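You operate a simulated robot arm through the tools that you are given. There is no shell and no other tool. Be economical: measure what you need, move in short steps, check, and stop when the job is done.

You run a simulated two-armed robot. Do the job below in one go: nothing can be reset, and whatever is moved stays where it is left.

TASK
Take the purple tag from the free rack corner and put it on the front end of the left long beam. Fetch the white brake pad from the left end of the front beam and stand it on the middle of the front beam. Put one of the yellow chain links from the left end of the front beam on the middle of the front beam. Take the green rag from the left end of the rear beam and leave it on the top of the right crate lid. Take the lid off the clear jar with a white foot and lay it down on the top of the right crate lid. Put the blue-capped pot from the right half of the bench on the teal plate. Put the pleated filter labelled "L31" from the left half of the bench on the side deck and the pleated filter marked "L25" on the white plate. The order is free. Set down upright: white brake pad, blue-capped pot, pleated filter.

Only the result counts: the job must be done as asked and must still hold three seconds after the hand-in. Knocking over, shifting, dropping, spilling or breaking anything else fails it. A push-on lid holds only when it is set on centred and level and pressed home; a screw cap is set on level and turned clockwise until tight.

THE ROBOT
Two 7-joint arms with two-finger parallel grippers on one trunk, on a base that drives. Base frame: it is fixed to the floor where the robot stands at the start and does not move with it; the origin is under the middle of the robot, x ahead of it, y to its left, z up. Readings come in m, degrees, newtons and seconds.
The left shoulder is at the start at [0.163, 0.171, 1.108], the right one opposite. With the tool pointing down near the work surface each hand reaches from about 0.1 to 0.82 m from the robot's upright axis, wherever it stands, measured 20 degrees to its own side. Places, roughly: blue-capped pot [8.25, 12, 1]; clear jar with a white foot (6x6x8 cm) [9.9, 5.8, 0.8]; front end of the left long beam (22x54 cm) [3.58, 3.16, 0.24]; green rag (12x8x3 cm) [9.9, 4.4, 0.5]; middle of the front beam (274x22 cm) [4.06, 1.42, 0.48]; pleated filter [8.75, 12.75, 1]; purple tag [0.5, 0.25, 0.5]; side deck [8.5, 13.5, 0.6]; teal plate (13x9x3 cm) [8.7, 11.6, 0.9]; top of the right crate lid [9.8, 5.8, 0.7]; white brake pad [4, 3.75, 0.5]; white plate (13x9x3 cm) [8.7, 12.4, 0.9]; yellow chain link [4, 4.25, 0.5]. Payload 4.4 kg a hand.
The tool frame of a hand sits at the grasp point between the pads (the TCP): z along the fingers, y along the line on which they close. The tips reach 0.023 m beyond it. Largest opening 0.094 m; finger width 0.038, thickness 0.01; the body of the gripper, 0.054 by 0.096 m, starts 0.039 m behind the TCP.
Orientation is told as [roll, pitch, yaw] about the base's x, y, z axes, in that order, counted from this pose: with the fingers straight down and closing along the base's y, the tool's x points along the base's -x, its y along +y and its z along -z.

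THE INTERFACE
- The arms move only by the tool play_rows. It takes "left_rows", "right_rows" or both (then of equal length, played together; a hand with none holds still); each is one flat list of numbers, 7 for each row, row after row: the shift along the base's x, y, z in m, then the turn, a rotation vector about the base's x, y, z in degrees, then the finger opening in m, from 0 to 0.094. In form: [x, y, z, rx, ry, rz, jaw, x, y, z, rx, ry, rz, jaw, ...]. A call has 1 to 8 rows; each row is the pose to reach, as a shift and turn from the pose commanded when the call began. Rows are played at 5 a second. More than 0.05 m and 8.6 degrees between two rows, or a gripper value outside its range, and nothing of the call is played. Where a pose cannot be reached the arm comes as near as it can. A force on the tool above 40 N (or 10 N above the force at the start of the call, whichever is more), or a blocked arm, ends the call early, and 0.2 s more pass. The fingers move at their own pace (about 0.072 m/s each) and stop on an object; they squeeze with about 41 N. The grip force told is the motor's: it shows also when the fingers shut on nothing. Time passes only in rows, and 0.2 s behind the last, so rows that repeat a pose let the fingers close. It gives the time, the measured TCP pose, the force on the tool (base axes), the opening and the grip force at its end, in the units of the frame above (readings bear some noise), with the torque about the TCP (base axes, N m) and any sound that the robot's microphone picked up, and new pictures: "pictures" is both (left out), scene, wrist or none (wrist: the cameras of the hands that moved).
- Cameras (640 x 400 px; columns grow to the right, rows downward): "scene" is now at [0.2642, 0.0234, 1.2184]; the picture's right is [0.40, -0.92, 0.00], its down [-0.81, -0.35, -0.47] and it looks along [0.43, 0.19, -0.88] (base axes); focal length 295 px, centre (320, 200). "left" rides on the left gripper at [0.086, -0.016, -0.075] in its tool frame; the picture's right is [0.18, 0.98, 0.00], its down [-0.58, 0.11, -0.81] and it looks along [-0.79, 0.15, 0.59] (tool axes); focal length 243 px, centre (320, 200). "right" rides on the right gripper at [0.087, 0.016, -0.074] in its tool frame; the picture's right is [-0.18, 0.98, 0.00], its down [-0.58, -0.11, -0.81] and it looks along [-0.79, -0.15, 0.59] (tool axes); focal length 243 px, centre (320, 200). There is no depth. A picture from a camera that has moved, and an enlarged one, comes with that camera's place and axes in the base frame and with its lens. The place of the scene camera against the robot may be out by one fixed shift of up to 0.018 m in any direction.
- move_column(by): slides the trunk up (or, below 0, down) by that many m; the arms and the scene camera ride with it, the base frame stays. It gives what a move gives, with no picture.
- roll_base(legs): drives the robot by 1 to 6 legs, each [ahead, left, turn to the left] in m, m and degrees, along the robot's own axes; the way and the turn of a leg run together, so that a leg with both is an arc; at most 1.5 m and 180 degrees a leg. The arms and the cameras ride along, it lands a little off, and it stops where it bumps. It gives what a move gives, and a new picture of the scene camera.
- head_to(pan, tilt): turns the head with the scene camera to pan (to the left, within 80 degrees either way) and tilt (down, from -29 to 69), counted from straight ahead of the robot. It gives what a move gives, and a new picture of the scene camera.
- close_up(camera, box): a new picture of the part [left, top, right, bottom] of that camera's present view, enlarged. It takes no simulated time.
- hand_in(): hands the job in; it is judged then, once.

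Go step by step. Nothing tells you exact positions but the pictures and the camera data: compare them with the known pose of the tool, close in by small moves and look again before you grip or let go. The budget is 217 turns and 260 pictures, counting those below and the enlarged ones. Unless the task says otherwise, let go and move clear before handing in, and close with one line.

The tools are called as a command line: name --argument value ..., lists and objects as JSON in quotes. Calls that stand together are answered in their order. play_rows: Moves the arms, as the interface text tells. Its arguments: {"type":"object","properties":{"left_rows":{"type":"array"},"right_rows":{"type":"array"},"pictures":{"type":"string","enum":["both","scene","wrist","none"]}},"required":[]} The other tools are called the same way: move_column (by) slides the trunk up or down; roll_base (legs) drives the base; head_to (pan, tilt) turns the head that bears the scene camera; close_up (camera, box) takes an enlarged picture of a part of a camera's view; hand_in () hands the job in.

At the start:

```text
clock: 0.0
left_eef_pos: [0.3575, 0.3694, 0.6918]
left_tool_rot: [0.1, 0.0, 0.0]
left_ft_force: [-0.2, 0.6, 0.5]
left_ft_torque: [0.0, -0.03, 0.01]
left_finger_gap: 0.0938
left_gripper_force: 0.0
right_eef_pos: [0.5919, -0.1062, 0.6835]
right_tool_rot: [0.1, 0.1, -0.1]
right_ft_force: [0.0, -0.1, -0.5]
right_ft_torque: [-0.03, 0.01, -0.02]
right_finger_gap: 0.0939
right_gripper_force: 0.1
trunk travel left (down, up): [-0.125, 0.263]
robot x, y, heading: [0.0001, 0.0018, 0.1]
head pan, tilt: [23.7, 61.7]
```

scene: 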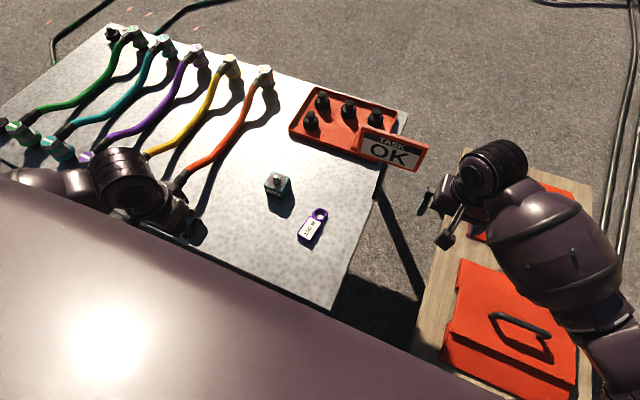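
right: 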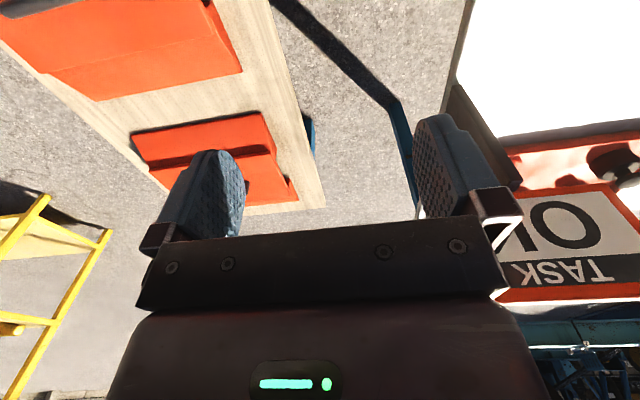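
left: 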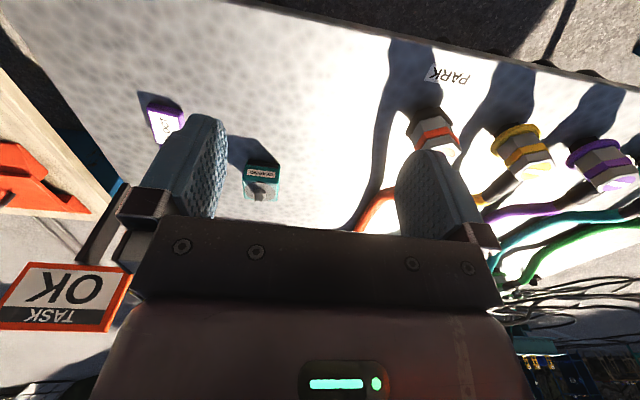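

The purple tag lies on the rack's free corner near [0.54, 0.17, 0.44]. I'll look closer at it before moving in.

close_up --camera "scene" --box '[240, 150, 400, 250]'

close_up --camera "left" --box '[120, 60, 320, 220]'

```text
4.00 times, centred on (320, 200) of scene
camera zoom: at [0.2642, 0.0234, 1.2184], right [0.4, -0.92, 0.0], down [-0.81, -0.35, -0.47], along [0.43, 0.19, -0.88], focal length 1181 px, centre (320, 200)
```

zoom: 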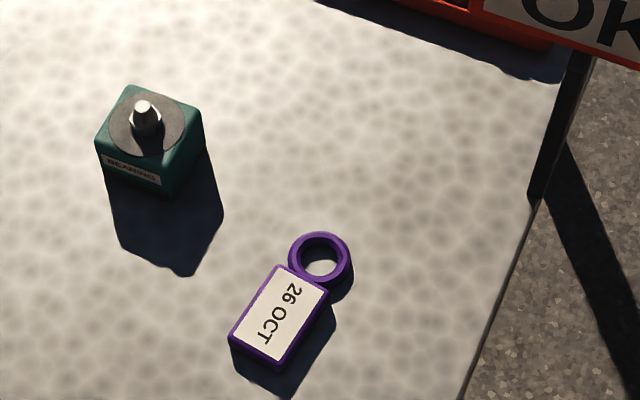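

```text
2.50 times, centred on (220, 140) of left
camera zoom: at [0.2716, 0.3534, 0.7671], right [-0.18, 0.98, 0.0], down [0.58, 0.11, 0.81], along [0.79, 0.15, -0.59], focal length 606 px, centre (570, 350)
```

zoom: 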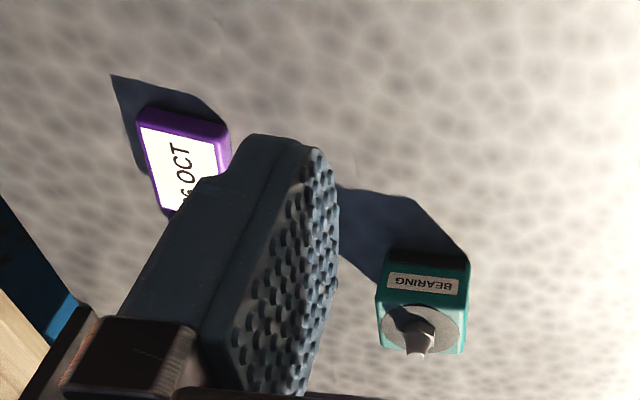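

The tag body is about 4 × 7 cm and centred near [0.541, 0.168, 0.456], with its long axis nearly along x. I'll bring the left hand above it.

play_rows --left_rows '[0.03, -0.033, -0.01, 0, 0, -2, 0.094, 0.06, -0.066, -0.025, 0, 0, -4, 0.094, 0.09, -0.099, -0.04, 0, 0, -6, 0.094, 0.12, -0.132, -0.055, 0, 0, -8, 0.094, 0.15, -0.165, -0.07, 0, 0, -9, 0.094, 0.183, -0.198, -0.08, 0, 0, -9, 0.094, 0.183, -0.198, -0.1, 0, 0, -9, 0.094]'

```text
clock: 1.6
left_eef_pos: [0.5397, 0.1712, 0.5922]
left_tool_rot: [0.0, 0.0, -8.9]
left_ft_force: [-0.3, 0.3, -0.4]
left_ft_torque: [0.02, 0.02, 0.0]
left_finger_gap: 0.0939
left_gripper_force: 0.2
right_eef_pos: [0.5936, -0.1065, 0.6824]
right_tool_rot: [-0.1, -0.1, -0.1]
right_ft_force: [-0.2, -0.2, 0.2]
right_ft_torque: [-0.01, 0.0, 0.01]
right_finger_gap: 0.0941
right_gripper_force: 0.1
trunk travel left (down, up): [-0.125, 0.263]
robot x, y, heading: [-0.003, 0.0007, -0.1]
head pan, tilt: [23.7, 61.7]
camera scene: at [0.2644, 0.0234, 1.2183], right [0.4, -0.92, 0.0], down [-0.81, -0.35, -0.47], along [0.43, 0.19, -0.88], focal length 295 px, centre (320, 200)
camera left: at [0.4521, 0.1691, 0.6683], right [-0.03, 1.0, 0.0], down [0.59, 0.02, 0.81], along [0.81, 0.02, -0.59], focal length 243 px, centre (320, 200)
```

scene: 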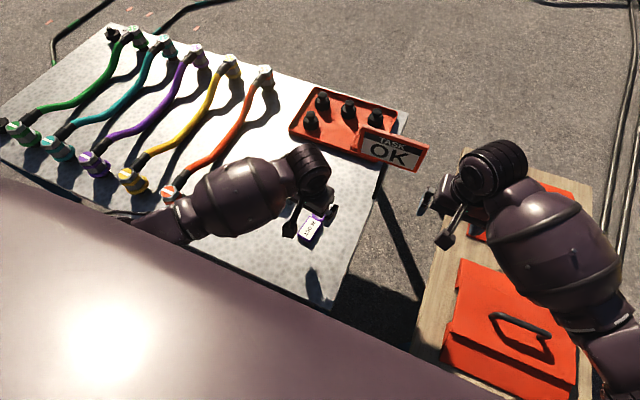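
left: 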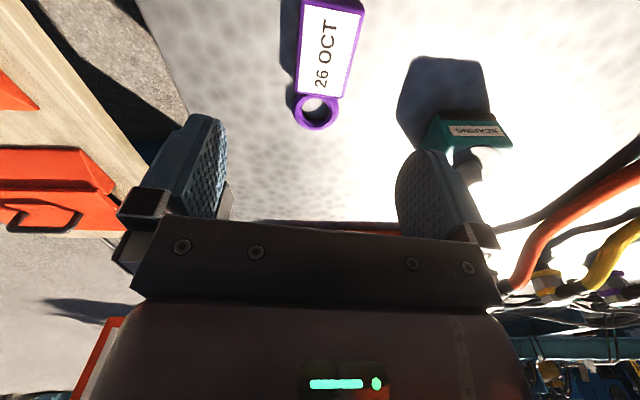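

The tag is centred between the fingers to within a few millimetres, so I'll correct and lower most of the way.

play_rows --left_rows '[0, 0.006, -0.04, 0, 0, 0, 0.07, 0, 0.006, -0.08, 0, 0, 0, 0.07, 0, 0.006, -0.11, 0, 0, 0, 0.07]' --pictures "wrist"

```text
clock: 2.4
left_eef_pos: [0.5419, 0.1759, 0.4839]
left_tool_rot: [0.0, -0.1, -9.0]
left_ft_force: [-0.3, 0.2, -0.4]
left_ft_torque: [-0.01, -0.02, -0.01]
left_finger_gap: 0.0699
left_gripper_force: 0.0
right_eef_pos: [0.5935, -0.1068, 0.6836]
right_tool_rot: [0.0, 0.0, 0.0]
right_ft_force: [0.2, -0.2, -0.3]
right_ft_torque: [-0.04, -0.01, -0.01]
right_finger_gap: 0.0939
right_gripper_force: 0.1
trunk travel left (down, up): [-0.125, 0.263]
robot x, y, heading: [-0.0002, -0.0028, -0.1]
head pan, tilt: [23.7, 61.7]
camera left: at [0.4534, 0.1738, 0.5583], right [-0.03, 1.0, 0.0], down [0.59, 0.02, 0.81], along [0.81, 0.02, -0.59], focal length 243 px, centre (320, 200)
```

left: 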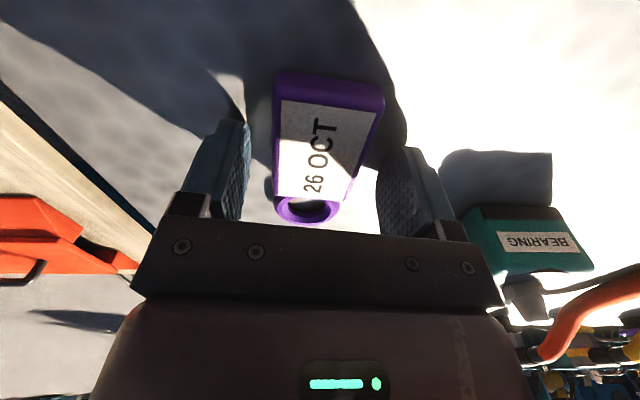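

play_rows --left_rows '[0, 0, -0.005, 0, 0, 0, 0.07, 0, 0, -0.01, 0, 0, 0, 0.07, 0, 0, -0.014, 0, 0, 0, 0.07]' --pictures "wrist"

```text
clock: 2.9
left_eef_pos: [0.5417, 0.1765, 0.4817]
left_tool_rot: [0.0, -0.2, -9.0]
left_ft_force: [-11.2, 4.5, 32.4]
left_ft_torque: [0.44, 0.81, -0.06]
left_finger_gap: 0.0702
left_gripper_force: 0.0
right_eef_pos: [0.5914, -0.105, 0.6863]
right_tool_rot: [0.0, -0.4, -0.1]
right_ft_force: [-1.1, -0.7, 0.4]
right_ft_torque: [-0.01, 0.0, -0.01]
right_finger_gap: 0.094
right_gripper_force: 0.0
trunk travel left (down, up): [-0.125, 0.263]
robot x, y, heading: [0.0011, -0.0015, -0.1]
head pan, tilt: [23.7, 61.7]
stopped in row 2 (left hand): the force on the tool passed its limit at 51 N (the readings are from after the stop); the commanded pose is now the measured one
camera left: at [0.4535, 0.174, 0.5578], right [-0.03, 1.0, 0.0], down [0.59, 0.02, 0.81], along [0.81, 0.02, -0.59], focal length 243 px, centre (320, 200)
```

left: 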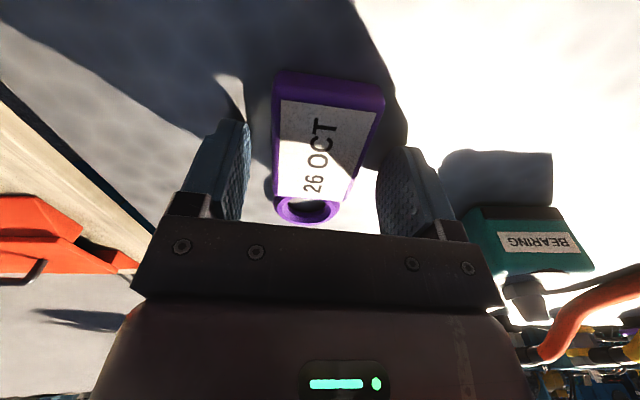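

The fingertips touch the table at TCP z≈0.481. I'll raise 3 mm and close.

play_rows --left_rows '[0, 0, 0.003, 0, 0, 0, 0.07, 0, 0, 0.003, 0, 0, 0, 0.03, 0, 0, 0.003, 0, 0, 0, 0.0, 0, 0, 0.003, 0, 0, 0, 0.0, 0, 0, 0.003, 0, 0, 0, 0.0, 0, 0, 0.03, 0, 0, 0, 0.0, 0, 0, 0.07, 0, 0, 0, 0.0]' --pictures "wrist"

```text
clock: 4.5
left_eef_pos: [0.54, 0.1781, 0.5487]
left_tool_rot: [0.1, 0.1, -9.1]
left_ft_force: [-0.6, 0.6, -1.1]
left_ft_torque: [0.01, 0.0, 0.01]
left_finger_gap: 0.043
left_gripper_force: 40.9
right_eef_pos: [0.5921, -0.1075, 0.6835]
right_tool_rot: [0.0, 0.0, 0.0]
right_ft_force: [-0.3, 0.6, 0.6]
right_ft_torque: [0.0, 0.04, 0.03]
right_finger_gap: 0.0939
right_gripper_force: 0.0
trunk travel left (down, up): [-0.125, 0.263]
robot x, y, heading: [0.0013, 0.0023, 0.0]
head pan, tilt: [23.7, 61.7]
camera left: at [0.4525, 0.1759, 0.6249], right [-0.03, 1.0, 0.0], down [0.59, 0.02, 0.8], along [0.8, 0.02, -0.59], focal length 243 px, centre (320, 200)
```

left: 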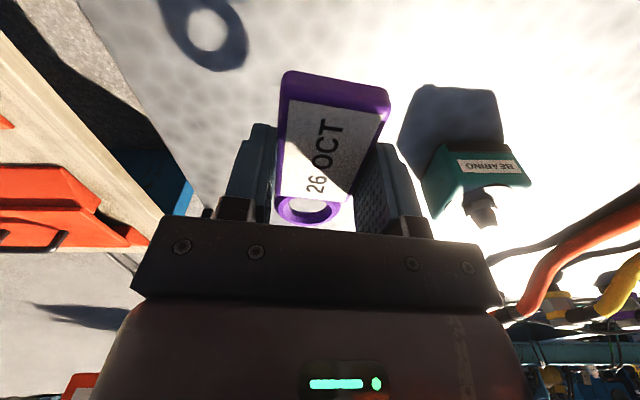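

The tag is held. I'll lift, tuck both arms in, and look around for routes.

play_rows --left_rows '[0, 0, 0.045, 0, 0, 0, 0, 0, 0, 0.09, 0, 0, 0, 0, -0.03, 0.02, 0.12, 0, 0, 0, 0, -0.07, 0.04, 0.13, 0, 0, 0, 0, -0.11, 0.06, 0.14, 0, 0, 0, 0, -0.15, 0.08, 0.14, 0, 0, 0, 0, -0.19, 0.1, 0.14, 0, 0, 0, 0]' --right_rows '[0, 0, 0.02, 0, 0, 0, 0.094, 0, 0, 0.04, 0, 0, 0, 0.094, -0.04, -0.02, 0.04, 0, 0, 0, 0.094, -0.08, -0.04, 0.04, 0, 0, 0, 0.094, -0.12, -0.06, 0.04, 0, 0, 0, 0.094, -0.16, -0.08, 0.04, 0, 0, 0, 0.094, -0.2, -0.1, 0.04, 0, 0, 0, 0.094]' --pictures "none"

head_to --pan 45 --tilt 15

head_to --pan -20 --tilt 20

```text
clock: 6.1
left_eef_pos: [0.3531, 0.2767, 0.6911]
left_tool_rot: [-0.1, 0.0, -9.0]
left_ft_force: [0.3, -0.2, -0.5]
left_ft_torque: [0.01, 0.0, 0.01]
left_finger_gap: 0.0429
left_gripper_force: 41.0
right_eef_pos: [0.3913, -0.2072, 0.7203]
right_tool_rot: [0.0, 0.0, 0.0]
right_ft_force: [0.6, -0.2, 0.2]
right_ft_torque: [-0.01, 0.02, -0.01]
right_finger_gap: 0.0943
right_gripper_force: 0.0
trunk travel left (down, up): [-0.125, 0.263]
robot x, y, heading: [-0.0004, -0.0027, -0.0]
head pan, tilt: [23.7, 61.7]
```

```text
clock: 7.2
left_eef_pos: [0.3546, 0.2768, 0.6897]
left_tool_rot: [0.0, 0.1, -9.0]
left_ft_force: [-0.9, -0.6, -0.6]
left_ft_torque: [0.0, 0.06, 0.03]
left_finger_gap: 0.0428
left_gripper_force: 40.8
right_eef_pos: [0.3928, -0.2072, 0.7198]
right_tool_rot: [0.1, 0.0, 0.0]
right_ft_force: [0.7, 0.7, -0.4]
right_ft_torque: [0.03, 0.0, 0.0]
right_finger_gap: 0.0943
right_gripper_force: 0.0
trunk travel left (down, up): [-0.125, 0.263]
robot x, y, heading: [-0.001, -0.0012, 0.1]
head pan, tilt: [45.0, 15.0]
camera scene: at [0.2708, 0.0637, 1.2865], right [0.71, -0.71, 0.0], down [-0.18, -0.18, -0.97], along [0.68, 0.68, -0.26], focal length 295 px, centre (320, 200)
```

scene: 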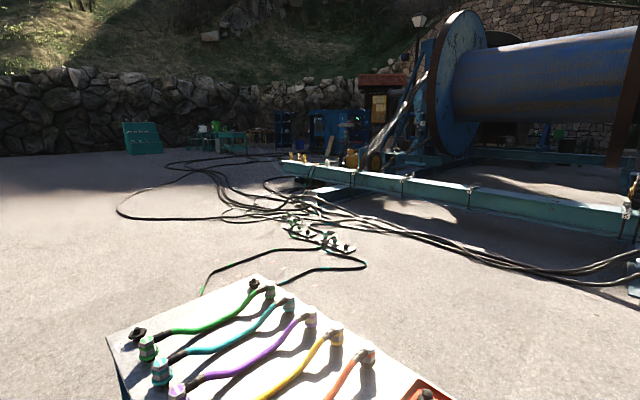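

```text
clock: 8.6
left_eef_pos: [0.3542, 0.2769, 0.6908]
left_tool_rot: [-0.2, 0.0, -9.0]
left_ft_force: [0.3, 0.1, -1.0]
left_ft_torque: [0.01, 0.03, -0.03]
left_finger_gap: 0.0432
left_gripper_force: 41.4
right_eef_pos: [0.3926, -0.2072, 0.7201]
right_tool_rot: [0.0, -0.1, -0.1]
right_ft_force: [0.3, 0.4, 0.9]
right_ft_torque: [0.02, -0.01, -0.01]
right_finger_gap: 0.0939
right_gripper_force: 0.0
trunk travel left (down, up): [-0.125, 0.263]
robot x, y, heading: [-0.0021, 0.0007, -0.0]
head pan, tilt: [-20.0, 20.0]
camera scene: at [0.2923, -0.034, 1.2785], right [-0.34, -0.94, 0.0], down [-0.32, 0.12, -0.94], along [0.88, -0.32, -0.34], focal length 295 px, centre (320, 200)
```

scene: 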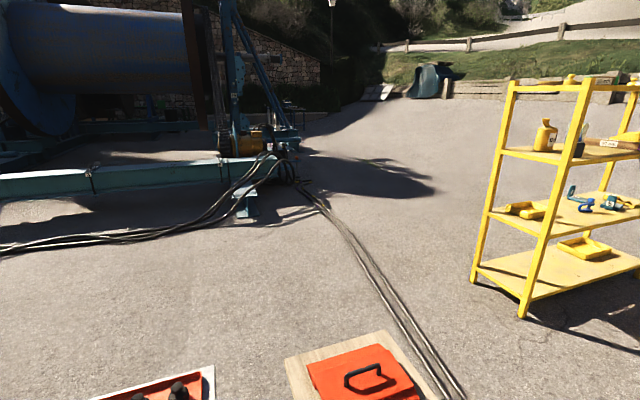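

The front beam, its blue drum and the cable bundle lie ahead. I'll check my left side before driving around the rack.

head_to --pan 80 --tilt 25

```text
clock: 10.3
left_eef_pos: [0.3529, 0.2772, 0.6902]
left_tool_rot: [-0.1, 0.1, -9.0]
left_ft_force: [1.3, 0.6, 0.2]
left_ft_torque: [0.0, -0.02, 0.04]
left_finger_gap: 0.0429
left_gripper_force: 40.7
right_eef_pos: [0.3929, -0.2054, 0.7191]
right_tool_rot: [0.1, 0.0, 0.0]
right_ft_force: [1.7, 0.0, -0.3]
right_ft_torque: [0.01, 0.0, -0.01]
right_finger_gap: 0.0941
right_gripper_force: 0.0
trunk travel left (down, up): [-0.125, 0.263]
robot x, y, heading: [-0.0045, 0.0018, -0.0]
head pan, tilt: [80.0, 25.0]
camera scene: at [0.2207, 0.0884, 1.2704], right [0.98, -0.17, 0.0], down [-0.07, -0.42, -0.91], along [0.16, 0.89, -0.42], focal length 295 px, centre (320, 200)
```

scene: 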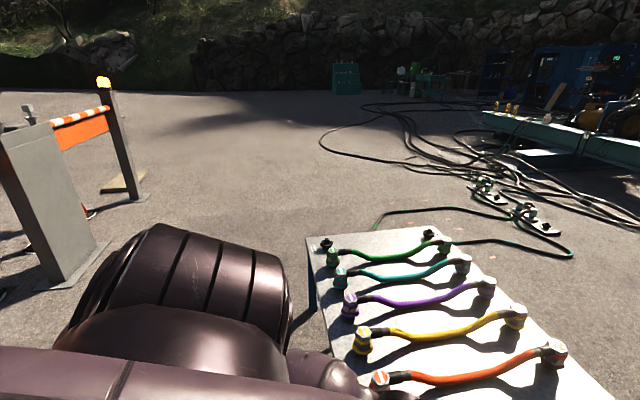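

The way is clear along x≈-0.1 between the rack and the barrier. I'll drive left and then ahead, stopping before the cables.

roll_base --legs '[[-0.12, 0, 0], [0, 1.5, 0], [0, 1.5, 0], [0, 0.9, 0], [1.3, 0, 0]]'

head_to --pan 0 --tilt 30

```text
clock: 51.4
left_eef_pos: [1.7018, 4.0995, 0.689]
left_tool_rot: [-0.1, 0.0, -11.4]
left_ft_force: [-0.1, -0.7, -0.3]
left_ft_torque: [0.02, 0.03, 0.0]
left_finger_gap: 0.0431
left_gripper_force: 40.9
right_eef_pos: [1.7212, 3.6156, 0.7202]
right_tool_rot: [0.1, 0.0, -2.4]
right_ft_force: [-0.4, 0.7, -0.5]
right_ft_torque: [0.02, -0.04, 0.0]
right_finger_gap: 0.094
right_gripper_force: 0.0
trunk travel left (down, up): [-0.125, 0.263]
robot x, y, heading: [1.3387, 3.8368, -2.5]
head pan, tilt: [80.0, 25.0]
camera scene: at [1.5609, 3.917, 1.2703], right [0.98, -0.21, 0.0], down [-0.09, -0.41, -0.91], along [0.19, 0.89, -0.42], focal length 295 px, centre (320, 200)
```

scene: 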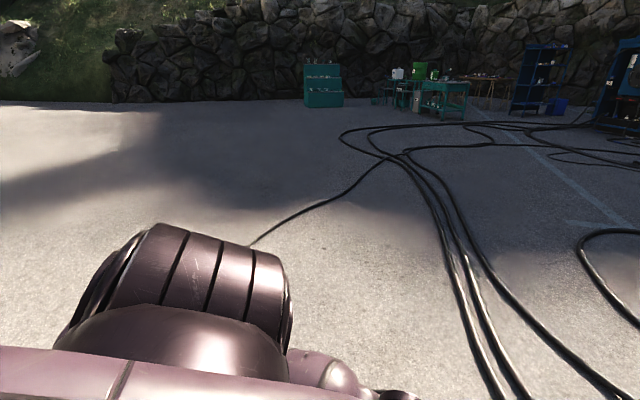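

```text
clock: 52.9
left_eef_pos: [1.7007, 4.0996, 0.6909]
left_tool_rot: [0.0, 0.1, -11.3]
left_ft_force: [-0.9, 0.0, 0.1]
left_ft_torque: [0.0, -0.01, 0.0]
left_finger_gap: 0.0427
left_gripper_force: 41.6
right_eef_pos: [1.7192, 3.614, 0.7204]
right_tool_rot: [0.0, 0.0, -2.4]
right_ft_force: [1.0, 0.6, 0.2]
right_ft_torque: [-0.04, -0.01, -0.01]
right_finger_gap: 0.094
right_gripper_force: 0.0
trunk travel left (down, up): [-0.125, 0.263]
robot x, y, heading: [1.335, 3.8401, -2.2]
head pan, tilt: [0.0, 30.0]
camera scene: at [1.6314, 3.8234, 1.2624], right [-0.04, -1.0, 0.0], down [-0.5, 0.02, -0.87], along [0.87, -0.03, -0.5], focal length 295 px, centre (320, 200)
```

scene: 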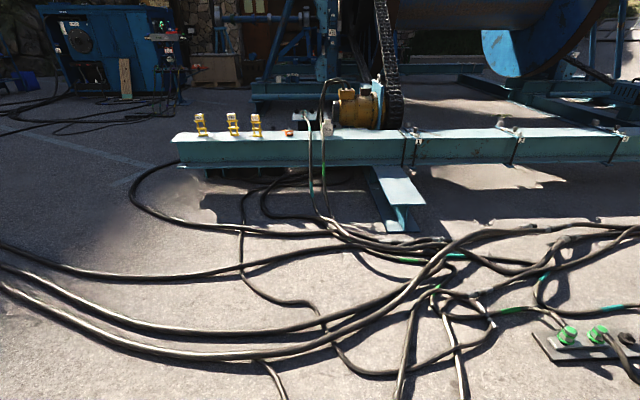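

The beam's left end shows three yellow chain links and some small items. I'll take a closer look.

close_up --camera "scene" --box '[160, 90, 360, 215]'

close_up --camera "scene" --box '[360, 110, 640, 285]'

```text
3.20 times, centred on (260, 152) of scene
camera zoom: at [1.6314, 3.8234, 1.2624], right [-0.04, -1.0, 0.0], down [-0.5, 0.02, -0.87], along [0.87, -0.03, -0.5], focal length 945 px, centre (512, 352)
```

zoom: 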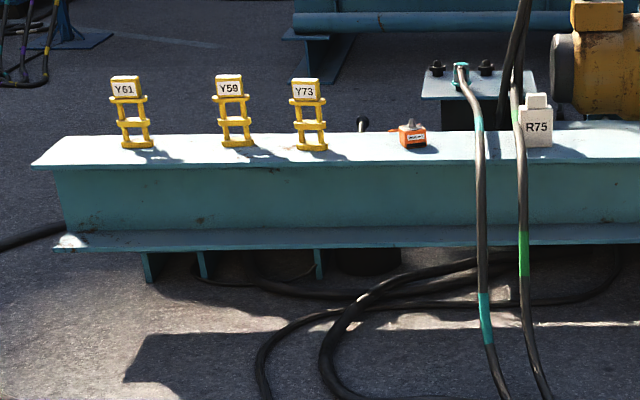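

```text
2.29 times, centred on (500, 198) of scene
camera zoom: at [1.6314, 3.8234, 1.2624], right [-0.04, -1.0, 0.0], down [-0.5, 0.02, -0.87], along [0.87, -0.03, -0.5], focal length 675 px, centre (-91, 206)
```

zoom: 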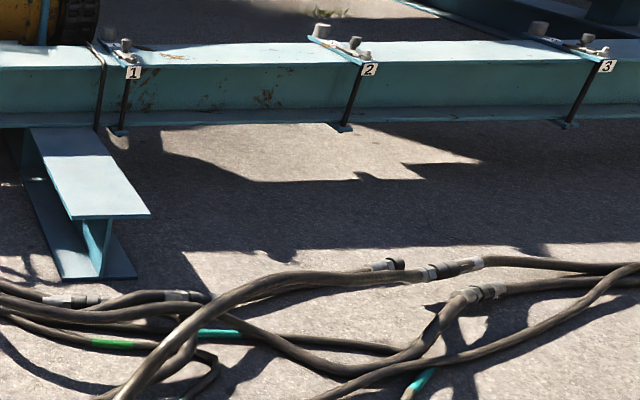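

The pad R75 is at about (4.07, 3.66), the links are at y≈4.25–4.6, and the long beam's flange is near (3.6, 3.15). I'll cross the cables toward the long-beam end, stopping clear of it.

roll_base --legs '[[1.5, 0.05, 2.2]]'

```text
refused: leg 1 is longer than a leg can be; nothing moved
```

roll_base --legs '[[1.45, 0.05, 2.2]]'

```text
clock: 59.9
left_eef_pos: [3.0982, 4.1506, 0.6905]
left_tool_rot: [-0.1, 0.1, -8.3]
left_ft_force: [-0.6, -0.4, -0.8]
left_ft_torque: [-0.02, -0.01, -0.02]
left_finger_gap: 0.0427
left_gripper_force: 40.8
right_eef_pos: [3.1433, 3.6669, 0.7208]
right_tool_rot: [0.0, 0.0, 0.7]
right_ft_force: [0.2, 0.7, 0.2]
right_ft_torque: [-0.01, 0.02, 0.0]
right_finger_gap: 0.0941
right_gripper_force: 0.2
trunk travel left (down, up): [-0.125, 0.263]
robot x, y, heading: [2.7457, 3.8693, 0.8]
head pan, tilt: [0.0, 30.0]
camera scene: at [3.0432, 3.8709, 1.2624], right [0.01, -1.0, 0.0], down [-0.5, -0.01, -0.87], along [0.87, 0.01, -0.5], focal length 295 px, centre (320, 200)
```

scene: 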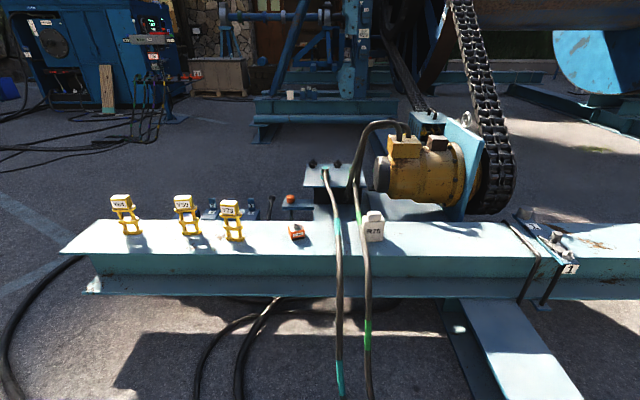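

The cables don't block me. I'll sidestep to the long-beam end and lower the column.

roll_base --legs '[[0.1, -0.6, -0.8]]'

head_to --pan 0 --tilt 60

move_column --by -0.12

```text
clock: 65.7
left_eef_pos: [3.2036, 3.5344, 0.6905]
left_tool_rot: [-0.2, 0.1, -9.8]
left_ft_force: [-0.7, 0.4, -0.8]
left_ft_torque: [-0.01, -0.02, -0.01]
left_finger_gap: 0.0429
left_gripper_force: 41.2
right_eef_pos: [3.2378, 3.0489, 0.7198]
right_tool_rot: [0.0, 0.0, -0.8]
right_ft_force: [0.5, 0.3, 0.6]
right_ft_torque: [-0.04, -0.03, 0.02]
right_finger_gap: 0.0941
right_gripper_force: 0.1
trunk travel left (down, up): [-0.125, 0.263]
robot x, y, heading: [2.8478, 3.2637, -0.8]
head pan, tilt: [0.0, 30.0]
camera scene: at [3.1419, 3.255, 1.2624], right [-0.01, -1.0, 0.0], down [-0.5, 0.01, -0.87], along [0.87, -0.01, -0.5], focal length 295 px, centre (320, 200)
```

scene: 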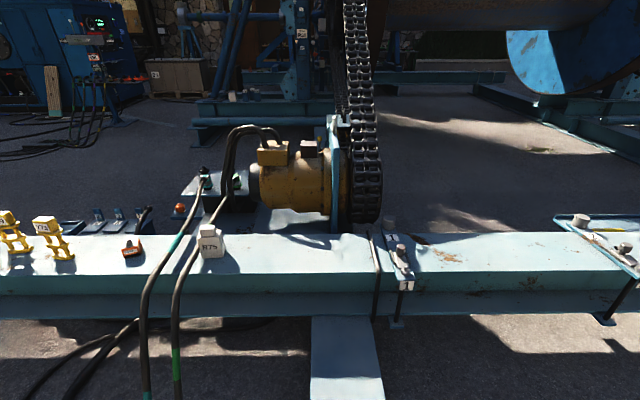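

```text
clock: 66.7
left_eef_pos: [3.2039, 3.5329, 0.6904]
left_tool_rot: [-0.1, 0.1, -9.7]
left_ft_force: [-0.8, 0.2, -0.4]
left_ft_torque: [-0.01, 0.0, 0.01]
left_finger_gap: 0.0428
left_gripper_force: 40.9
right_eef_pos: [3.2352, 3.0497, 0.7196]
right_tool_rot: [0.0, 0.0, -0.8]
right_ft_force: [1.5, -0.7, 0.0]
right_ft_torque: [-0.02, 0.0, 0.05]
right_finger_gap: 0.0942
right_gripper_force: 0.0
trunk travel left (down, up): [-0.125, 0.263]
robot x, y, heading: [2.8487, 3.2607, -0.5]
head pan, tilt: [0.0, 60.0]
camera scene: at [3.1182, 3.2554, 1.2204], right [-0.01, -1.0, 0.0], down [-0.87, 0.01, -0.5], along [0.5, -0.01, -0.87], focal length 295 px, centre (320, 200)
```

scene: 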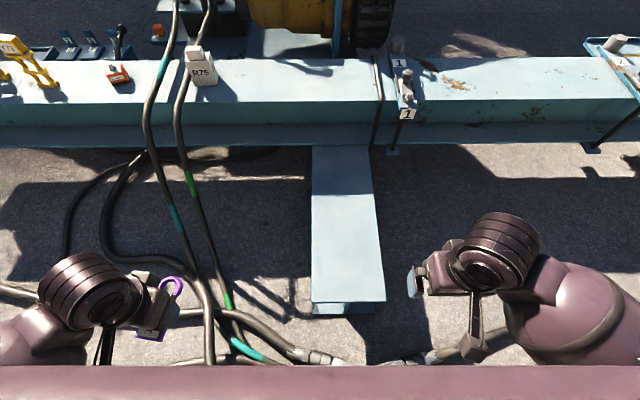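

```text
clock: 68.0
left_eef_pos: [3.1734, 3.5325, 0.5616]
left_tool_rot: [-1.2, 6.8, -9.7]
left_ft_force: [6.5, -1.5, -4.7]
left_ft_torque: [0.09, -0.18, 0.23]
left_finger_gap: 0.0429
left_gripper_force: 41.0
right_eef_pos: [3.1896, 3.0494, 0.5732]
right_tool_rot: [0.0, 11.9, -0.8]
right_ft_force: [0.0, 1.0, -0.2]
right_ft_torque: [-0.02, -0.03, 0.01]
right_finger_gap: 0.0938
right_gripper_force: 0.0
trunk travel left (down, up): [-0.011, 0.377]
robot x, y, heading: [2.8442, 3.2628, -1.0]
head pan, tilt: [0.0, 60.0]
stopped: the force on the tool passed its limit at 51 N (the readings are from after the stop); the commanded pose is now the measured one
```

Lowering the column strained the hands a little; something touched. I'll look.

play_rows --left_rows '[0.01, 0, 0.02, 0, 0, 0, 0, 0.03, 0, 0.05, 0, -6, 0, 0]' --right_rows '[0.02, 0, 0.03, 0, -6, 0, 0.094, 0.04, 0, 0.05, 0, -12, 0, 0.094]'

```text
clock: 68.6
left_eef_pos: [3.212, 3.5427, 0.5768]
left_tool_rot: [-0.3, 1.8, -9.7]
left_ft_force: [-0.4, 0.4, -0.5]
left_ft_torque: [-0.03, 0.0, 0.02]
left_finger_gap: 0.043
left_gripper_force: 41.1
left hand out of reach, approached as far as the arm can: row 1, 2
right_eef_pos: [3.2474, 3.0428, 0.5941]
right_tool_rot: [-1.7, -0.2, -0.4]
right_ft_force: [0.0, 0.6, 0.6]
right_ft_torque: [-0.06, 0.01, 0.04]
right_finger_gap: 0.0939
right_gripper_force: 0.1
right hand out of reach, approached as far as the arm can: row 1, 2
trunk travel left (down, up): [-0.011, 0.377]
robot x, y, heading: [2.8481, 3.2618, -0.7]
head pan, tilt: [0.0, 60.0]
camera scene: at [3.2126, 3.2547, 1.0834], right [-0.01, -1.0, 0.0], down [-0.87, 0.01, -0.5], along [0.5, -0.01, -0.87], focal length 295 px, centre (320, 200)
camera right: at [3.1594, 3.0608, 0.6667], right [0.19, 0.98, -0.03], down [0.58, -0.09, 0.81], along [0.79, -0.17, -0.58], focal length 243 px, centre (320, 200)
camera left: at [3.1266, 3.5417, 0.6541], right [-0.02, 1.0, 0.0], down [0.62, 0.01, 0.79], along [0.79, 0.01, -0.62], focal length 243 px, centre (320, 200)
```

scene: 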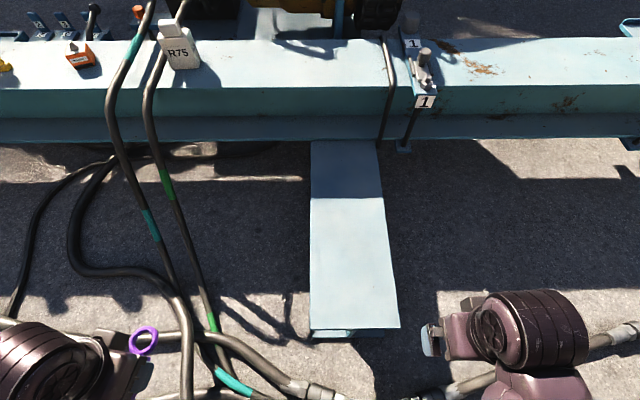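
right: 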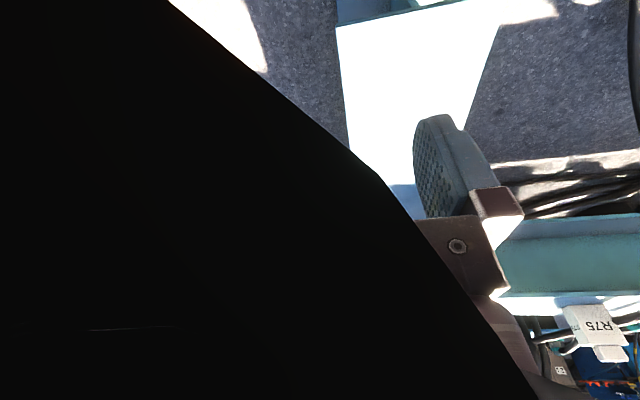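
left: 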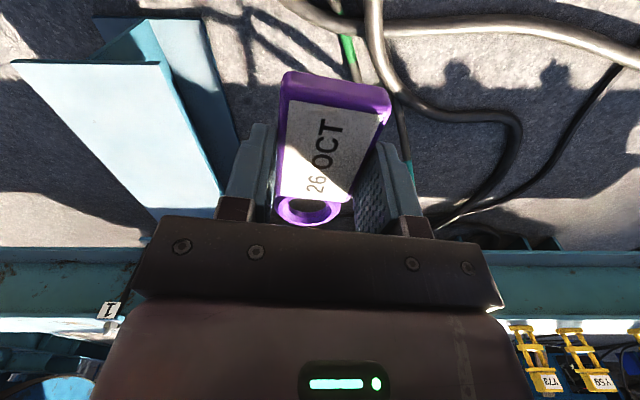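

The elbows were folded too tightly; nothing outside was touched. I'll move the right hand aside and bring the tag over the flange at (3.48, 3.158).

play_rows --left_rows '[0.03, 0, 0.03, 0, -2, 0, 0, 0.05, -0.035, 0.05, 0, -2, 0, 0, 0.06, -0.08, 0.05, 0, -2, 2, 0, 0.08, -0.125, 0.05, 0, -2, 4, 0, 0.1, -0.17, 0.05, 0, -2, 6, 0, 0.12, -0.21, 0.05, 0, -2, 8, 0, 0.14, -0.25, 0.05, 0, -2, 9, 0, 0.16, -0.29, 0.05, 0, -2, 9, 0]' --right_rows '[0.03, -0.03, 0.02, 1.5, 0, 0, 0.094, 0.05, -0.06, 0.03, 1.5, 0, 0, 0.094, 0.05, -0.1, 0.04, 1.5, 0, 0, 0.094, 0.05, -0.13, 0.04, 1.5, 0, 0, 0.094, 0.05, -0.17, 0.04, 1.5, 0, 0, 0.094, 0.05, -0.21, 0.04, 1.5, 0, 0, 0.094, 0.05, -0.21, 0.04, 1.5, 0, 0, 0.094, 0.05, -0.21, 0.04, 1.5, 0, 0, 0.094]' --pictures "scene"

```text
clock: 69.1
left_eef_pos: [3.2421, 3.5403, 0.5797]
left_tool_rot: [0.0, -0.9, -9.7]
left_ft_force: [-1.0, 1.1, -0.4]
left_ft_torque: [-0.05, 0.02, 0.02]
left_finger_gap: 0.0432
left_gripper_force: 41.0
left hand out of reach, approached as far as the arm can: row 1, 2
right_eef_pos: [3.2052, 2.9023, 0.5957]
right_tool_rot: [-18.5, 11.9, 1.4]
right_ft_force: [0.6, 1.4, -0.1]
right_ft_torque: [-0.04, 0.02, -0.01]
right_finger_gap: 0.094
right_gripper_force: 0.0
right hand out of reach, approached as far as the arm can: row 1, 2
trunk travel left (down, up): [-0.011, 0.377]
robot x, y, heading: [2.8468, 3.2639, -0.5]
head pan, tilt: [0.0, 60.0]
stopped in row 2 (right hand): the arm was blocked; the commanded pose is now the measured one
camera scene: at [3.2186, 3.2567, 1.0788], right [-0.01, -1.0, 0.0], down [-0.87, 0.01, -0.5], along [0.5, -0.01, -0.87], focal length 295 px, centre (320, 200)
```

scene: 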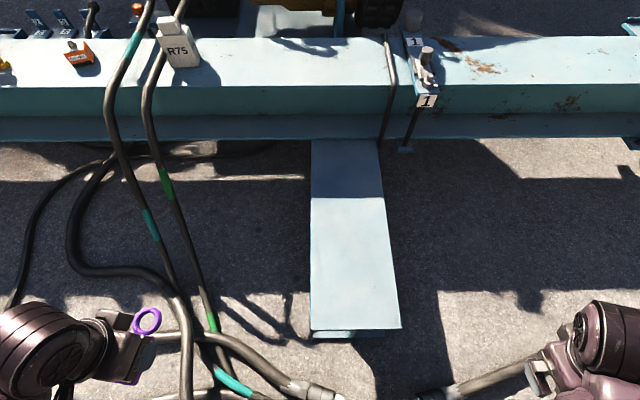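

The trunk leans forward when lowered, so hands need to be further ahead. I'll move the left hand forward and slightly down first, right hand likewise.

play_rows --left_rows '[0.04, 0, 0, 0, 0, 0, 0, 0.08, 0, 0, 0, 0, 0, 0, 0.11, -0.02, 0.01, 0, 0, 0, 0, 0.13, -0.06, 0.02, 0, 0, 2, 0]' --right_rows '[0.04, 0, -0.0, 8, -4, 0, 0.094, 0.08, 0, -0.0, 16, -8, 0, 0.094, 0.1, 0, -0.0, 18.5, -12, 0, 0.094, 0.1, 0, -0.0, 18.5, -12, 0, 0.094]' --pictures "scene"

```text
refused: row 1 steps farther than a row can; nothing moved
```

play_rows --left_rows '[0.03, 0, 0, 0, 0, 0, 0, 0.06, 0, 0, 0, 0, 0, 0, 0.09, -0.0, 0.01, 0, 0, 0, 0, 0.12, -0.03, 0.02, 0, 0, 2, 0]' --right_rows '[0.03, 0, -0.0, 6, -4, 0, 0.094, 0.06, 0, -0.0, 12, -8, 0, 0.094, 0.09, 0, -0.0, 18, -12, 0, 0.094, 0.11, 0, -0.0, 18.5, -12, 0, 0.094]' --pictures "scene"

```text
clock: 69.6
left_eef_pos: [3.2916, 3.543, 0.5779]
left_tool_rot: [-0.3, -0.8, -9.7]
left_ft_force: [-0.1, -0.2, -0.2]
left_ft_torque: [-0.01, -0.02, 0.03]
left_finger_gap: 0.0428
left_gripper_force: 41.3
right_eef_pos: [3.1867, 2.8815, 0.5866]
right_tool_rot: [-13.8, 16.9, 8.9]
right_ft_force: [-0.5, -0.8, 0.4]
right_ft_torque: [0.01, -0.03, -0.02]
right_finger_gap: 0.0937
right_gripper_force: 0.1
trunk travel left (down, up): [-0.011, 0.377]
robot x, y, heading: [2.8492, 3.2648, -0.7]
head pan, tilt: [0.0, 60.0]
stopped in row 2 (right hand): the arm was blocked; the commanded pose is now the measured one
camera scene: at [3.2182, 3.2617, 1.0791], right [-0.01, -1.0, 0.01], down [-0.87, 0.01, -0.5], along [0.5, -0.01, -0.87], focal length 295 px, centre (320, 200)
```

scene: 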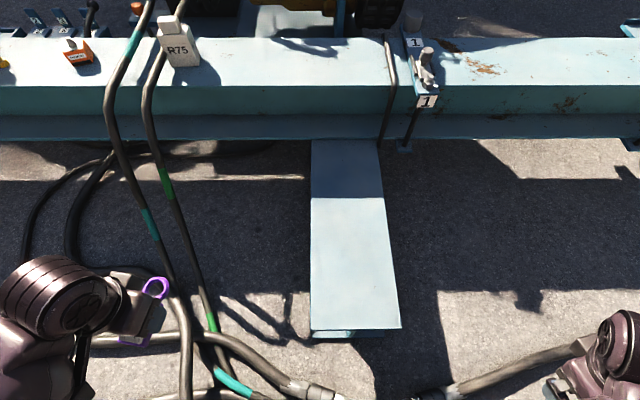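

The right arm is pinched against the body; I'll leave it still and move only the left hand.

play_rows --left_rows '[0.03, -0.02, 0.02, 0, 0, 0, 0, 0.05, -0.05, 0.03, 0, 0, 2, 0, 0.07, -0.09, 0.04, 0, 0, 4, 0, 0.09, -0.13, 0.04, 0, 0, 6, 0, 0.11, -0.17, 0.04, 0, 0, 8, 0, 0.13, -0.21, 0.04, 0, 0, 10, 0, 0.15, -0.25, 0.04, 0, 0, 10, 0, 0.16, -0.29, 0.04, 0, 0, 10, 0]' --pictures "scene"

```text
clock: 71.4
left_eef_pos: [3.4523, 3.2522, 0.6215]
left_tool_rot: [-0.2, -0.9, 0.4]
left_ft_force: [-0.9, -0.1, -0.5]
left_ft_torque: [0.01, 0.0, 0.01]
left_finger_gap: 0.0427
left_gripper_force: 40.8
right_eef_pos: [3.1856, 2.8806, 0.5861]
right_tool_rot: [-13.7, 16.9, 8.9]
right_ft_force: [0.8, -0.3, -0.8]
right_ft_torque: [-0.02, -0.01, 0.05]
right_finger_gap: 0.0942
right_gripper_force: 0.0
trunk travel left (down, up): [-0.011, 0.377]
robot x, y, heading: [2.8492, 3.2639, -0.5]
head pan, tilt: [0.0, 60.0]
camera scene: at [3.2167, 3.2612, 1.0795], right [-0.01, -1.0, 0.01], down [-0.87, 0.01, -0.5], along [0.5, -0.01, -0.87], focal length 295 px, centre (320, 200)
```

scene: 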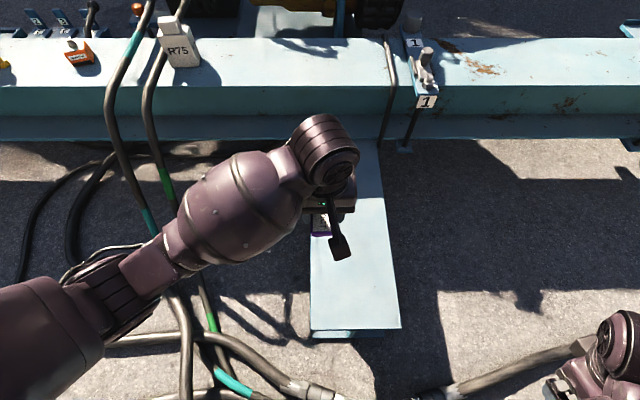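

play_rows --left_rows '[0.01, -0.04, 0, 0, 1, 0, 0, 0.025, -0.08, -0.01, 0, 1, 0, 0, 0.03, -0.094, -0.05, 0, 1, 0, 0, 0.03, -0.094, -0.1, 0, 1, 0, 0, 0.03, -0.094, -0.15, 0, 1, 0, 0, 0.03, -0.094, -0.2, 0, 1, 0, 0, 0.03, -0.094, -0.25, 0, 1, 0, 0]'

```text
clock: 73.0
left_eef_pos: [3.4794, 3.1571, 0.374]
left_tool_rot: [-0.3, 0.0, 0.3]
left_ft_force: [-0.5, -0.1, -0.4]
left_ft_torque: [0.01, -0.01, 0.01]
left_finger_gap: 0.0428
left_gripper_force: 41.1
right_eef_pos: [3.1849, 2.8821, 0.5853]
right_tool_rot: [-13.7, 16.9, 8.9]
right_ft_force: [-0.7, 1.0, -0.3]
right_ft_torque: [0.0, -0.03, 0.01]
right_finger_gap: 0.094
right_gripper_force: 0.1
trunk travel left (down, up): [-0.011, 0.377]
robot x, y, heading: [2.8454, 3.2616, -0.7]
head pan, tilt: [0.0, 60.0]
camera scene: at [3.216, 3.2609, 1.0797], right [-0.01, -1.0, 0.01], down [-0.87, 0.01, -0.5], along [0.5, -0.01, -0.87], focal length 295 px, centre (320, 200)
camera left: at [3.394, 3.1404, 0.4487], right [-0.19, 0.98, 0.0], down [0.58, 0.11, 0.81], along [0.79, 0.15, -0.59], focal length 243 px, centre (320, 200)
```

scene: 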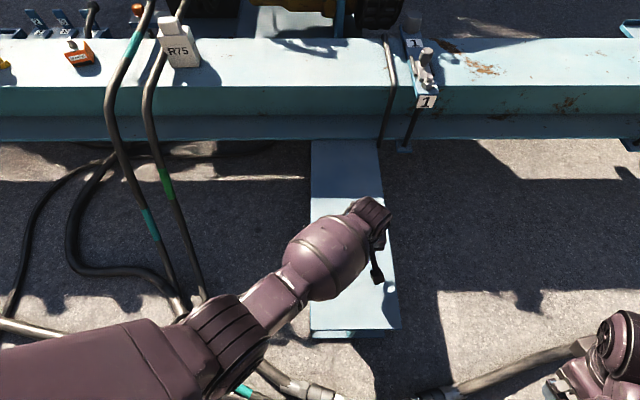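
left: 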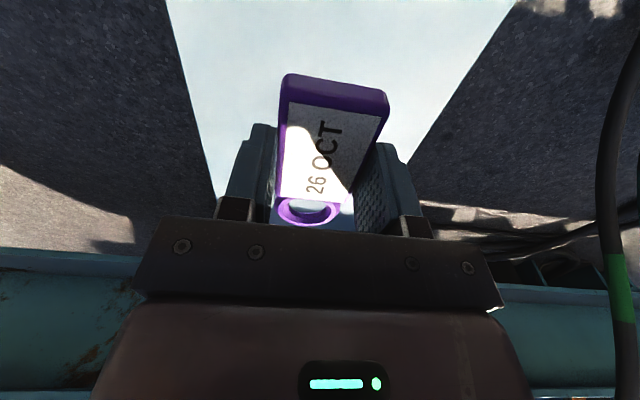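

The flange is squarely below. I'll lower gently until contact.

play_rows --left_rows '[0, 0.004, -0.03, 0, 0, 0, 0, 0, 0.004, -0.05, 0, 0, 0, 0, 0, 0.004, -0.06, 0, 0, 0, 0, 0, 0.004, -0.067, 0, 0, 0, 0, 0, 0.004, -0.074, 0, 0, 0, 0, 0, 0.004, -0.081, 0, 0, 0, 0, 0, 0.004, -0.088, 0, 0, 0, 0, 0, 0.004, -0.095, 0, 0, 0, 0]' --pictures "wrist"

```text
clock: 74.8
left_eef_pos: [3.466, 3.1667, 0.2857]
left_tool_rot: [-0.2, 0.1, 0.5]
left_ft_force: [0.3, -0.3, 0.0]
left_ft_torque: [0.01, 0.02, 0.0]
left_finger_gap: 0.0429
left_gripper_force: 41.2
left hand out of reach, approached as far as the arm can: row 6, 7, 8
right_eef_pos: [3.1846, 2.8804, 0.5869]
right_tool_rot: [-13.6, 16.7, 8.9]
right_ft_force: [-1.1, 0.1, 0.2]
right_ft_torque: [0.0, -0.02, 0.0]
right_finger_gap: 0.0941
right_gripper_force: 0.0
trunk travel left (down, up): [-0.011, 0.377]
robot x, y, heading: [2.8468, 3.2603, -0.4]
head pan, tilt: [0.0, 60.0]
camera left: at [3.3801, 3.1511, 0.3601], right [-0.19, 0.98, 0.0], down [0.58, 0.12, 0.81], along [0.79, 0.15, -0.59], focal length 243 px, centre (320, 200)
```

left: 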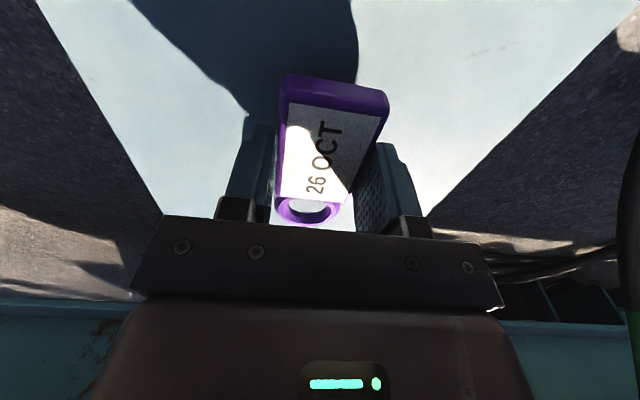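

play_rows --left_rows '[-0.025, -0.004, 0, 0, 0, 0, 0, -0.045, -0.004, 0, 0, 0, 0, 0, -0.045, -0.004, -0.006, 0, 0, 0, 0, -0.045, -0.004, -0.012, 0, 0, 0, 0, -0.045, -0.004, -0.018, 0, 0, 0, 0, -0.045, -0.004, -0.024, 0, 0, 0, 0, -0.045, -0.004, -0.03, 0, 0, 0, 0]' --pictures "wrist"

```text
clock: 76.6
left_eef_pos: [3.425, 3.1631, 0.2628]
left_tool_rot: [-0.5, -0.4, 0.2]
left_ft_force: [-7.6, 7.5, 34.0]
left_ft_torque: [0.7, 0.63, 0.07]
left_finger_gap: 0.0429
left_gripper_force: 41.4
left hand out of reach, approached as far as the arm can: row 7
right_eef_pos: [3.1851, 2.8823, 0.5868]
right_tool_rot: [-13.5, 16.5, 9.2]
right_ft_force: [-0.1, -0.2, -0.2]
right_ft_torque: [0.01, -0.02, 0.01]
right_finger_gap: 0.0941
right_gripper_force: 0.0
trunk travel left (down, up): [-0.011, 0.377]
robot x, y, heading: [2.8499, 3.2623, -0.6]
head pan, tilt: [0.0, 60.0]
stopped in row 7 (left hand): the force on the tool passed its limit at 41 N (the readings are from after the stop); the commanded pose is now the measured one
camera left: at [3.3374, 3.1468, 0.338], right [-0.19, 0.98, -0.01], down [0.58, 0.12, 0.81], along [0.8, 0.15, -0.59], focal length 243 px, centre (320, 200)
```

left: 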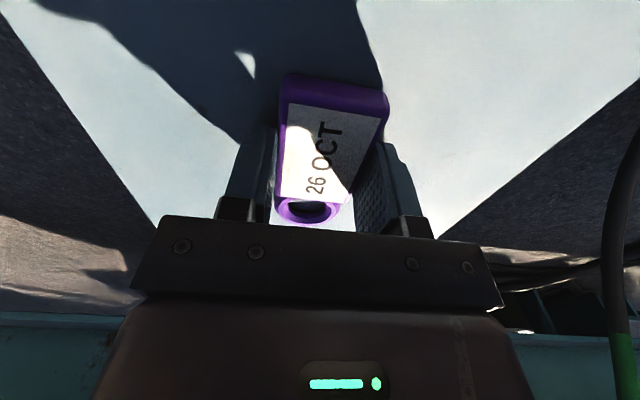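

Contact made at TCP z≈0.262. I'll release and lift.

play_rows --left_rows '[0, 0, 0.001, 0, 0, 0, 0.043, 0, 0, 0.001, 0, 0, 0, 0.06, 0, 0, 0.001, 0, 0, 0, 0.075, 0, 0, 0.001, 0, 0, 0, 0.075, 0, 0, 0.03, 0, 0, 0, 0.075, 0, 0, 0.07, 0, 0, 0, 0.075, 0, 0, 0.12, 0, 0, 0, 0.075, 0, 0, 0.17, 0, 0, 0, 0.075]' --pictures "wrist"

```text
clock: 78.6
left_eef_pos: [3.4804, 3.1974, 0.4672]
left_tool_rot: [3.2, -7.7, -0.3]
left_ft_force: [0.2, -0.6, -0.4]
left_ft_torque: [0.0, -0.02, -0.01]
left_finger_gap: 0.075
left_gripper_force: 0.1
right_eef_pos: [3.1859, 2.8793, 0.602]
right_tool_rot: [-14.0, 14.7, 9.0]
right_ft_force: [0.7, 0.3, -0.8]
right_ft_torque: [0.0, 0.03, 0.02]
right_finger_gap: 0.094
right_gripper_force: 0.0
trunk travel left (down, up): [-0.011, 0.377]
robot x, y, heading: [2.8467, 3.2608, -0.9]
head pan, tilt: [0.0, 60.0]
stopped in row 8 (left hand): the arm was blocked; the commanded pose is now the measured one
camera left: at [3.3855, 3.1779, 0.5296], right [-0.18, 0.98, 0.03], down [0.47, 0.06, 0.88], along [0.86, 0.18, -0.47], focal length 243 px, centre (320, 200)
```

left: 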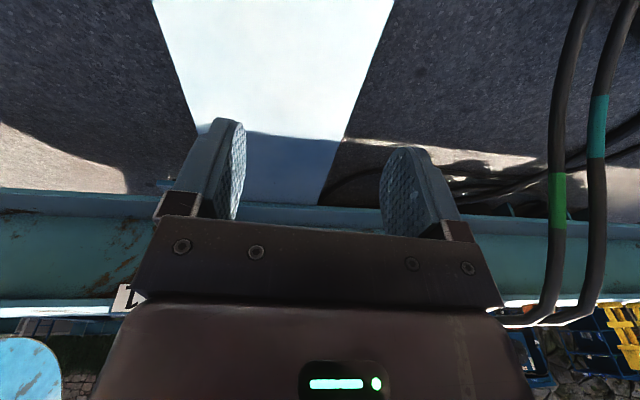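

The elbow was blocked as I lifted; raising the column will give room and let me see the tag.

move_column --by 0.2

head_to --pan 0 --tilt 62

```text
clock: 80.0
left_eef_pos: [3.4976, 3.2265, 0.5771]
left_tool_rot: [4.5, -7.5, 2.1]
left_ft_force: [-0.2, 0.0, -0.6]
left_ft_torque: [0.0, 0.0, 0.0]
left_finger_gap: 0.0748
left_gripper_force: 0.1
right_eef_pos: [3.2092, 2.8334, 0.7399]
right_tool_rot: [-21.7, 14.5, 9.0]
right_ft_force: [0.7, 1.1, -0.3]
right_ft_torque: [-0.04, 0.02, -0.03]
right_finger_gap: 0.0942
right_gripper_force: 0.2
trunk travel left (down, up): [-0.132, 0.256]
robot x, y, heading: [2.8447, 3.2608, -0.6]
head pan, tilt: [0.0, 60.0]
stopped: the arm was blocked; the commanded pose is now the measured one
```

```text
clock: 80.6
left_eef_pos: [3.4975, 3.2268, 0.5742]
left_tool_rot: [4.5, -7.4, 1.9]
left_ft_force: [0.7, -0.9, 0.9]
left_ft_torque: [0.0, -0.01, 0.0]
left_finger_gap: 0.0749
left_gripper_force: 0.1
right_eef_pos: [3.2074, 2.833, 0.7378]
right_tool_rot: [-21.6, 14.5, 9.0]
right_ft_force: [-0.6, -0.7, -0.6]
right_ft_torque: [0.02, -0.01, 0.01]
right_finger_gap: 0.0943
right_gripper_force: 0.1
trunk travel left (down, up): [-0.132, 0.256]
robot x, y, heading: [2.8493, 3.2608, -0.6]
head pan, tilt: [0.0, 62.0]
camera scene: at [3.1083, 3.256, 1.2269], right [-0.01, -1.0, 0.0], down [-0.88, 0.01, -0.47], along [0.47, -0.01, -0.88], focal length 295 px, centre (320, 200)
```

scene: 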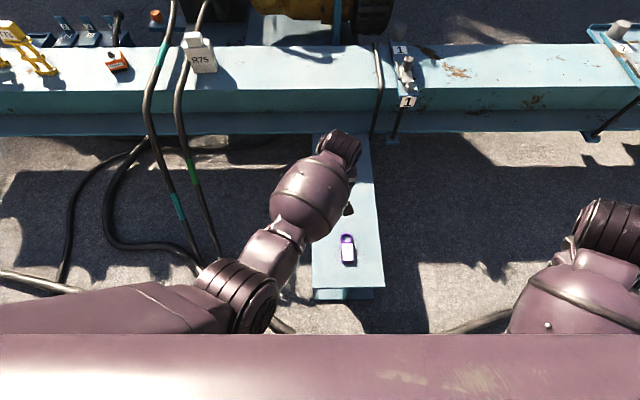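

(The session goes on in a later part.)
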